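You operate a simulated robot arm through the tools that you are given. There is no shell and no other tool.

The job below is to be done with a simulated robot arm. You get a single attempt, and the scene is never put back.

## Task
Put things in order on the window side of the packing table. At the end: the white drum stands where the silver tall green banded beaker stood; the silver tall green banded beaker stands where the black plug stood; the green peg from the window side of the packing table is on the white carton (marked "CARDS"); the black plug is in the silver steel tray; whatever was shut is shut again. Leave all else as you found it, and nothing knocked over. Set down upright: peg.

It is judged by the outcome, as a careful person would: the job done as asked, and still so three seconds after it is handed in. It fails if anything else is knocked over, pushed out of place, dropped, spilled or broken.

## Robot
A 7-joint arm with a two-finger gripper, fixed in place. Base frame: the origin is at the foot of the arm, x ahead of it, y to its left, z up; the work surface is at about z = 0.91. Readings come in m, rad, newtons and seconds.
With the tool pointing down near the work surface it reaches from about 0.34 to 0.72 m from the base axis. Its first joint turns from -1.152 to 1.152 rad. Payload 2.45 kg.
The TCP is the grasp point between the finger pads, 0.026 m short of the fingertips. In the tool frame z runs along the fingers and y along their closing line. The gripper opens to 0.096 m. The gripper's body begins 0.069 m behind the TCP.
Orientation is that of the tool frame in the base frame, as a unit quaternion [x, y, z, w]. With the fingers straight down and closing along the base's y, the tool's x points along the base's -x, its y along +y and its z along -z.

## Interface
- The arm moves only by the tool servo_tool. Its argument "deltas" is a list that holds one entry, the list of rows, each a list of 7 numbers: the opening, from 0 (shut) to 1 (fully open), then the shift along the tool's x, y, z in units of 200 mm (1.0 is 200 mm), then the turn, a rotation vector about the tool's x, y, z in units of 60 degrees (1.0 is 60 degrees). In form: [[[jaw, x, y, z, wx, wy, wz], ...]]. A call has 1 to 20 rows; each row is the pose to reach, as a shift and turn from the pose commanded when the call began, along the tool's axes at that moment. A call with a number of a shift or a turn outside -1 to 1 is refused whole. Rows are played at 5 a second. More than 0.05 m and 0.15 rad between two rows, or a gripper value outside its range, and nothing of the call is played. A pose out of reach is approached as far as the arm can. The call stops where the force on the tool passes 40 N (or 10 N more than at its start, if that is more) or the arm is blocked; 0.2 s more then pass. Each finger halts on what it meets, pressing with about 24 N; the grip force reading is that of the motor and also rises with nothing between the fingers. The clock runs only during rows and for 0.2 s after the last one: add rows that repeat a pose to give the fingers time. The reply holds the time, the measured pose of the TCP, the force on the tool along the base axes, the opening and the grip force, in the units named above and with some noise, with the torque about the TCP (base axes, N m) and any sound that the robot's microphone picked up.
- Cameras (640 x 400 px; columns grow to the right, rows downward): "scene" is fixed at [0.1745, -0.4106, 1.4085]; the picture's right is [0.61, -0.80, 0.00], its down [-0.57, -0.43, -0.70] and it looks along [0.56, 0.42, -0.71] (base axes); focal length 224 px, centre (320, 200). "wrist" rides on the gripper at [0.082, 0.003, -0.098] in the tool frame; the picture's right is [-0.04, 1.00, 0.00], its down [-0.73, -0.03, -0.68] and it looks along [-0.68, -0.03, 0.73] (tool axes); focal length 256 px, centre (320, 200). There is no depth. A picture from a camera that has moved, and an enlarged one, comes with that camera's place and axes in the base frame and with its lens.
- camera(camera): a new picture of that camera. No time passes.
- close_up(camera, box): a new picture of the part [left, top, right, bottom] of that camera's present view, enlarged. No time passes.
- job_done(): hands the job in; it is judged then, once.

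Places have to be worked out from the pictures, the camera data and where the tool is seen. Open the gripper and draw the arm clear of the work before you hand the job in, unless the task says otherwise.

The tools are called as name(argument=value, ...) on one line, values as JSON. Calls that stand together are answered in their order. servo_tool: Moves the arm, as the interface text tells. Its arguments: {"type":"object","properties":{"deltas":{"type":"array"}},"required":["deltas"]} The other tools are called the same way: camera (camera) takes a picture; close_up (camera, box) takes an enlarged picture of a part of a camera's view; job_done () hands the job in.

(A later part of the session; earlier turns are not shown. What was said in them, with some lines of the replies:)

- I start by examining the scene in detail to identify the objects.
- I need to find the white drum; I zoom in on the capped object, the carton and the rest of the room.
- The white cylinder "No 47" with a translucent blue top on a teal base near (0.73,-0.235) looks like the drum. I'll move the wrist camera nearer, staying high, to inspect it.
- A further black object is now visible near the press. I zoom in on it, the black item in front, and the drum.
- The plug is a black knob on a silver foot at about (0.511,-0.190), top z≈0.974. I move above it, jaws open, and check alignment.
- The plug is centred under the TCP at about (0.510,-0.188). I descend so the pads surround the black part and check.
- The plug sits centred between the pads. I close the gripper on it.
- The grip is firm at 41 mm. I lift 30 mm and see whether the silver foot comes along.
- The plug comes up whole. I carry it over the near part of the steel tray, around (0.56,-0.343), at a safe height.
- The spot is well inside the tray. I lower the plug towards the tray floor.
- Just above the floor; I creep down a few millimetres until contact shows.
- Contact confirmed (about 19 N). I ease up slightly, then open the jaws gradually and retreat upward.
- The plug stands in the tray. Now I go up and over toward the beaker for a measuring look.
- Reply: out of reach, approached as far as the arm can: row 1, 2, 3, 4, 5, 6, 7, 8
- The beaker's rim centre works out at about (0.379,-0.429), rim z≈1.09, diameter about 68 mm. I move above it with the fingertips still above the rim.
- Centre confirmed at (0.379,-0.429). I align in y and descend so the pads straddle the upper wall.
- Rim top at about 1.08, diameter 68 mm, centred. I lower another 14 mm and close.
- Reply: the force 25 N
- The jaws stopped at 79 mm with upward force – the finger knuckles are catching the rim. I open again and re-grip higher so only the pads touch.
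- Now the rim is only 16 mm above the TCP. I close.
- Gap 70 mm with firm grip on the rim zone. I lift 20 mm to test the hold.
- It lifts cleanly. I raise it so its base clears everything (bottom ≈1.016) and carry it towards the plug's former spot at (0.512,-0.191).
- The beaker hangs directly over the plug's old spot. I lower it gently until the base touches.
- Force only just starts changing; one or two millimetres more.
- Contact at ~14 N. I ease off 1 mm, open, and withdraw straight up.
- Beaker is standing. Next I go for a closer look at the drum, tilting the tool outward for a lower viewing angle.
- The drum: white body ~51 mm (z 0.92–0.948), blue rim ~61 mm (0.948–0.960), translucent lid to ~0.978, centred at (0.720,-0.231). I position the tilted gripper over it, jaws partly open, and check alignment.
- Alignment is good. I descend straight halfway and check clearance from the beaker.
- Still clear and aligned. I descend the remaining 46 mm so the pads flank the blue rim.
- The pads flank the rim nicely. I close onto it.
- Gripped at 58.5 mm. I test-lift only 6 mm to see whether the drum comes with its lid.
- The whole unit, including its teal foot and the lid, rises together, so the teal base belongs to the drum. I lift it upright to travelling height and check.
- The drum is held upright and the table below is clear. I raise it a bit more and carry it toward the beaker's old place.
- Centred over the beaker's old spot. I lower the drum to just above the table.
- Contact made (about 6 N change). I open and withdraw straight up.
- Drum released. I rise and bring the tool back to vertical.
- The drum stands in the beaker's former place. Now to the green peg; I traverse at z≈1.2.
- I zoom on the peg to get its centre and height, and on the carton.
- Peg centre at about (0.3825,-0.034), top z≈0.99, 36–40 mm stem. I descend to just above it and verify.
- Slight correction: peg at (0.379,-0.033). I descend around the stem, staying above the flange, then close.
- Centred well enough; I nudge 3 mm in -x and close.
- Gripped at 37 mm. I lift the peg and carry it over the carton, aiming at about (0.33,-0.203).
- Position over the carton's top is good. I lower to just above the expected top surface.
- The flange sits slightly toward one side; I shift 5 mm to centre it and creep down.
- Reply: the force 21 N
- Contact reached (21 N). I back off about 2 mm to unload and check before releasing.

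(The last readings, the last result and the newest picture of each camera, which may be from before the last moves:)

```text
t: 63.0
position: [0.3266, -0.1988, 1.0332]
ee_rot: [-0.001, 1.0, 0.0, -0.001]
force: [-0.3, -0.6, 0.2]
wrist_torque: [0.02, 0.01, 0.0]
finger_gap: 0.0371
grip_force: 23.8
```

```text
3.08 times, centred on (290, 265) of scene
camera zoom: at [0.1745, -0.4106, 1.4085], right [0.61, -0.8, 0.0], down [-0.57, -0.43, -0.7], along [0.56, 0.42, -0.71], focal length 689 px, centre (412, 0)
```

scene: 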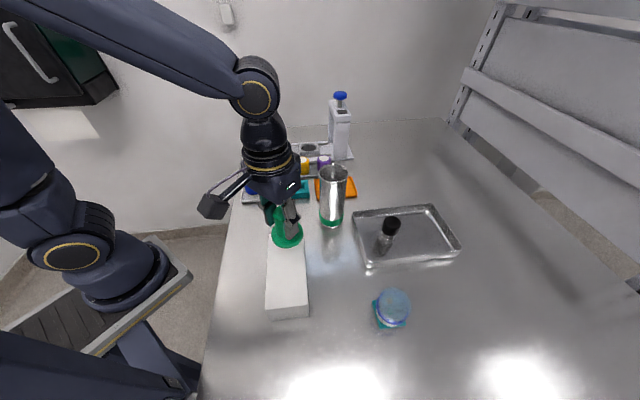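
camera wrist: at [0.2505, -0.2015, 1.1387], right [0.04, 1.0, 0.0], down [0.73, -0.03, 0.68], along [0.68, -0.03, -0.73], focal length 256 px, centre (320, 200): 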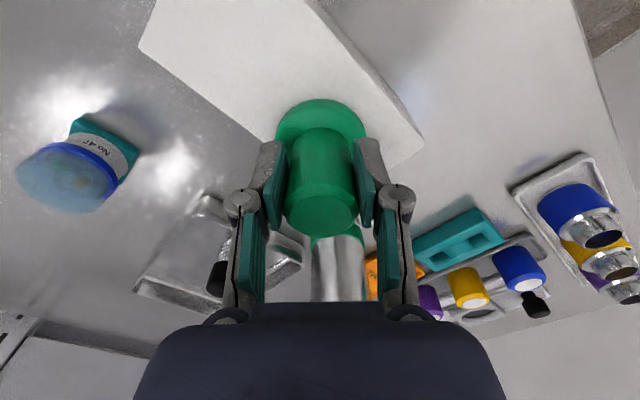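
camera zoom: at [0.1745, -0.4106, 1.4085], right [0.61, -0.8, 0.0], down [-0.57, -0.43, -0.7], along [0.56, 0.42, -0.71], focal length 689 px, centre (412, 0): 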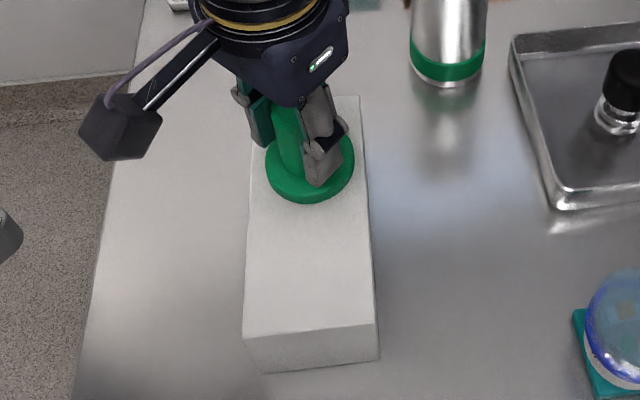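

Centred on the carton and essentially touching. I settle 0.6 mm, open, and retract straight up.

servo_tool(deltas=[[[0, 0, 0, 0.003, 0, 0, 0], [0.45, 0, 0, 0.003, 0, 0, 0], [0.55, 0, 0, 0.003, 0, 0, 0], [0.8, 0, 0, 0.003, 0, 0, 0], [0.9, 0, 0, 0.003, 0, 0, 0], [0.9, 0, 0, 0.003, 0, 0, 0], [0.9, 0, 0, -0.1, 0, 0, 0], [0.9, 0, 0, -0.3, 0, 0, 0], [0.9, 0, 0, -0.5, 0, 0, 0], [0.9, 0, 0, -0.7, 0, 0, 0], [0.9, 0, 0, -0.9, 0, 0, 0], [0.9, 0, 0, -0.9, 0, 0, 0]]])

camera(camera="scene")

camera(camera="wrist")

```text
t: 65.6
position: [0.326, -0.2013, 1.212]
ee_rot: [-0.001, 1.0, 0.0, 0.0]
force: [0.1, -0.4, -1.2]
wrist_torque: [0.0, -0.03, 0.01]
finger_gap: 0.0866
grip_force: 0.1
```

```text
taken
```

scene: 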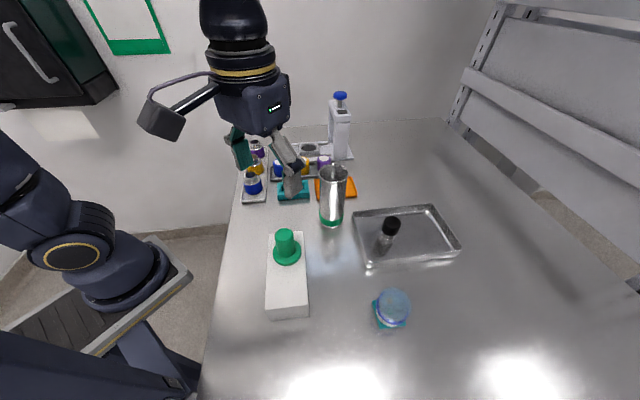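

```text
taken
camera wrist: at [0.2449, -0.1985, 1.31], right [0.04, 1.0, 0.0], down [0.73, -0.03, 0.68], along [0.68, -0.03, -0.73], focal length 256 px, centre (320, 200)
```

wrist: 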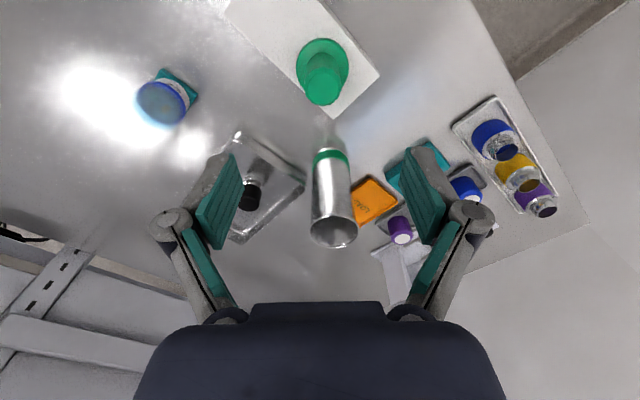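

All items appear placed. I do a final close check of each, including the drum's lid.

close_up(camera="scene", box=[355, 270, 435, 340])

close_up(camera="scene", box=[240, 130, 480, 330])

```text
5.71 times, centred on (395, 305) of scene
camera zoom: at [0.1745, -0.4106, 1.4085], right [0.61, -0.8, 0.0], down [-0.57, -0.43, -0.7], along [0.56, 0.42, -0.71], focal length 1279 px, centre (-109, -400)
```

zoom: 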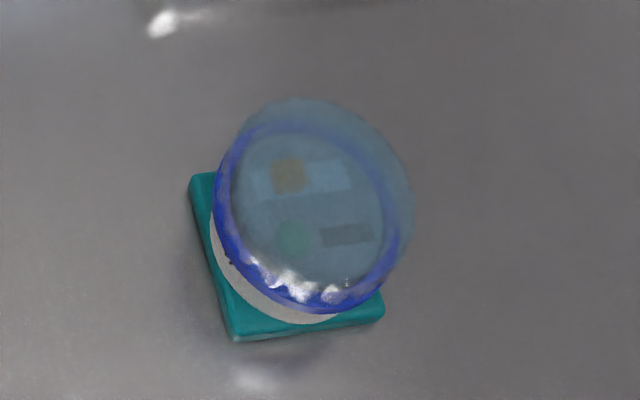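

```text
2.00 times, centred on (360, 230) of scene
camera zoom: at [0.1745, -0.4106, 1.4085], right [0.61, -0.8, 0.0], down [-0.57, -0.43, -0.7], along [0.56, 0.42, -0.71], focal length 448 px, centre (240, 140)
```

zoom: 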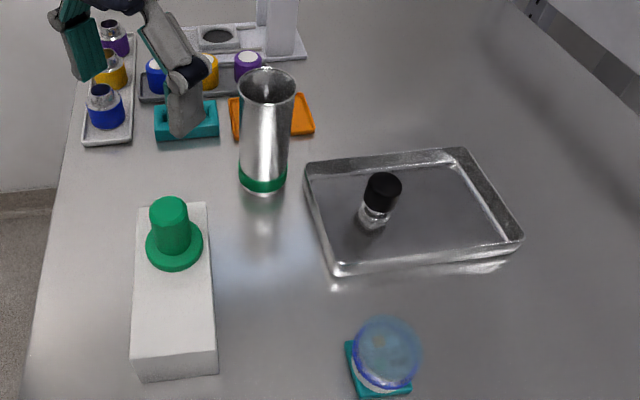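

Everything is upright and in its place: plug in the tray, beaker on the plug's spot, drum (lid on) on the beaker's spot, and peg upright on the CARDS carton. The gripper is open and clear, so I hand the job in.

job_done()

```text
The job is handed in.
```

The job is done and handed in. The final camera check showed everything upright and nothing else disturbed.

- **Black plug:** it stands in the silver steel tray.
- **Silver tall green banded beaker:** it stands where the black plug was.
- **White drum:** it stands where the beaker was, with its lid still shut. I took the white "No 47" container on the teal foot to be the drum. The foot lifted with it, so I moved them together.
- **Green peg:** it stands upright on the white "CARDS" carton, and the carton has not shifted.

I never opened anything, so there was nothing to shut again. The gripper is open and the arm is clear above the table.

On the first attempt to grip the beaker, the finger knuckles caught the rim. I opened the gripper and took it again higher up. The beaker did not tip or noticeably move.
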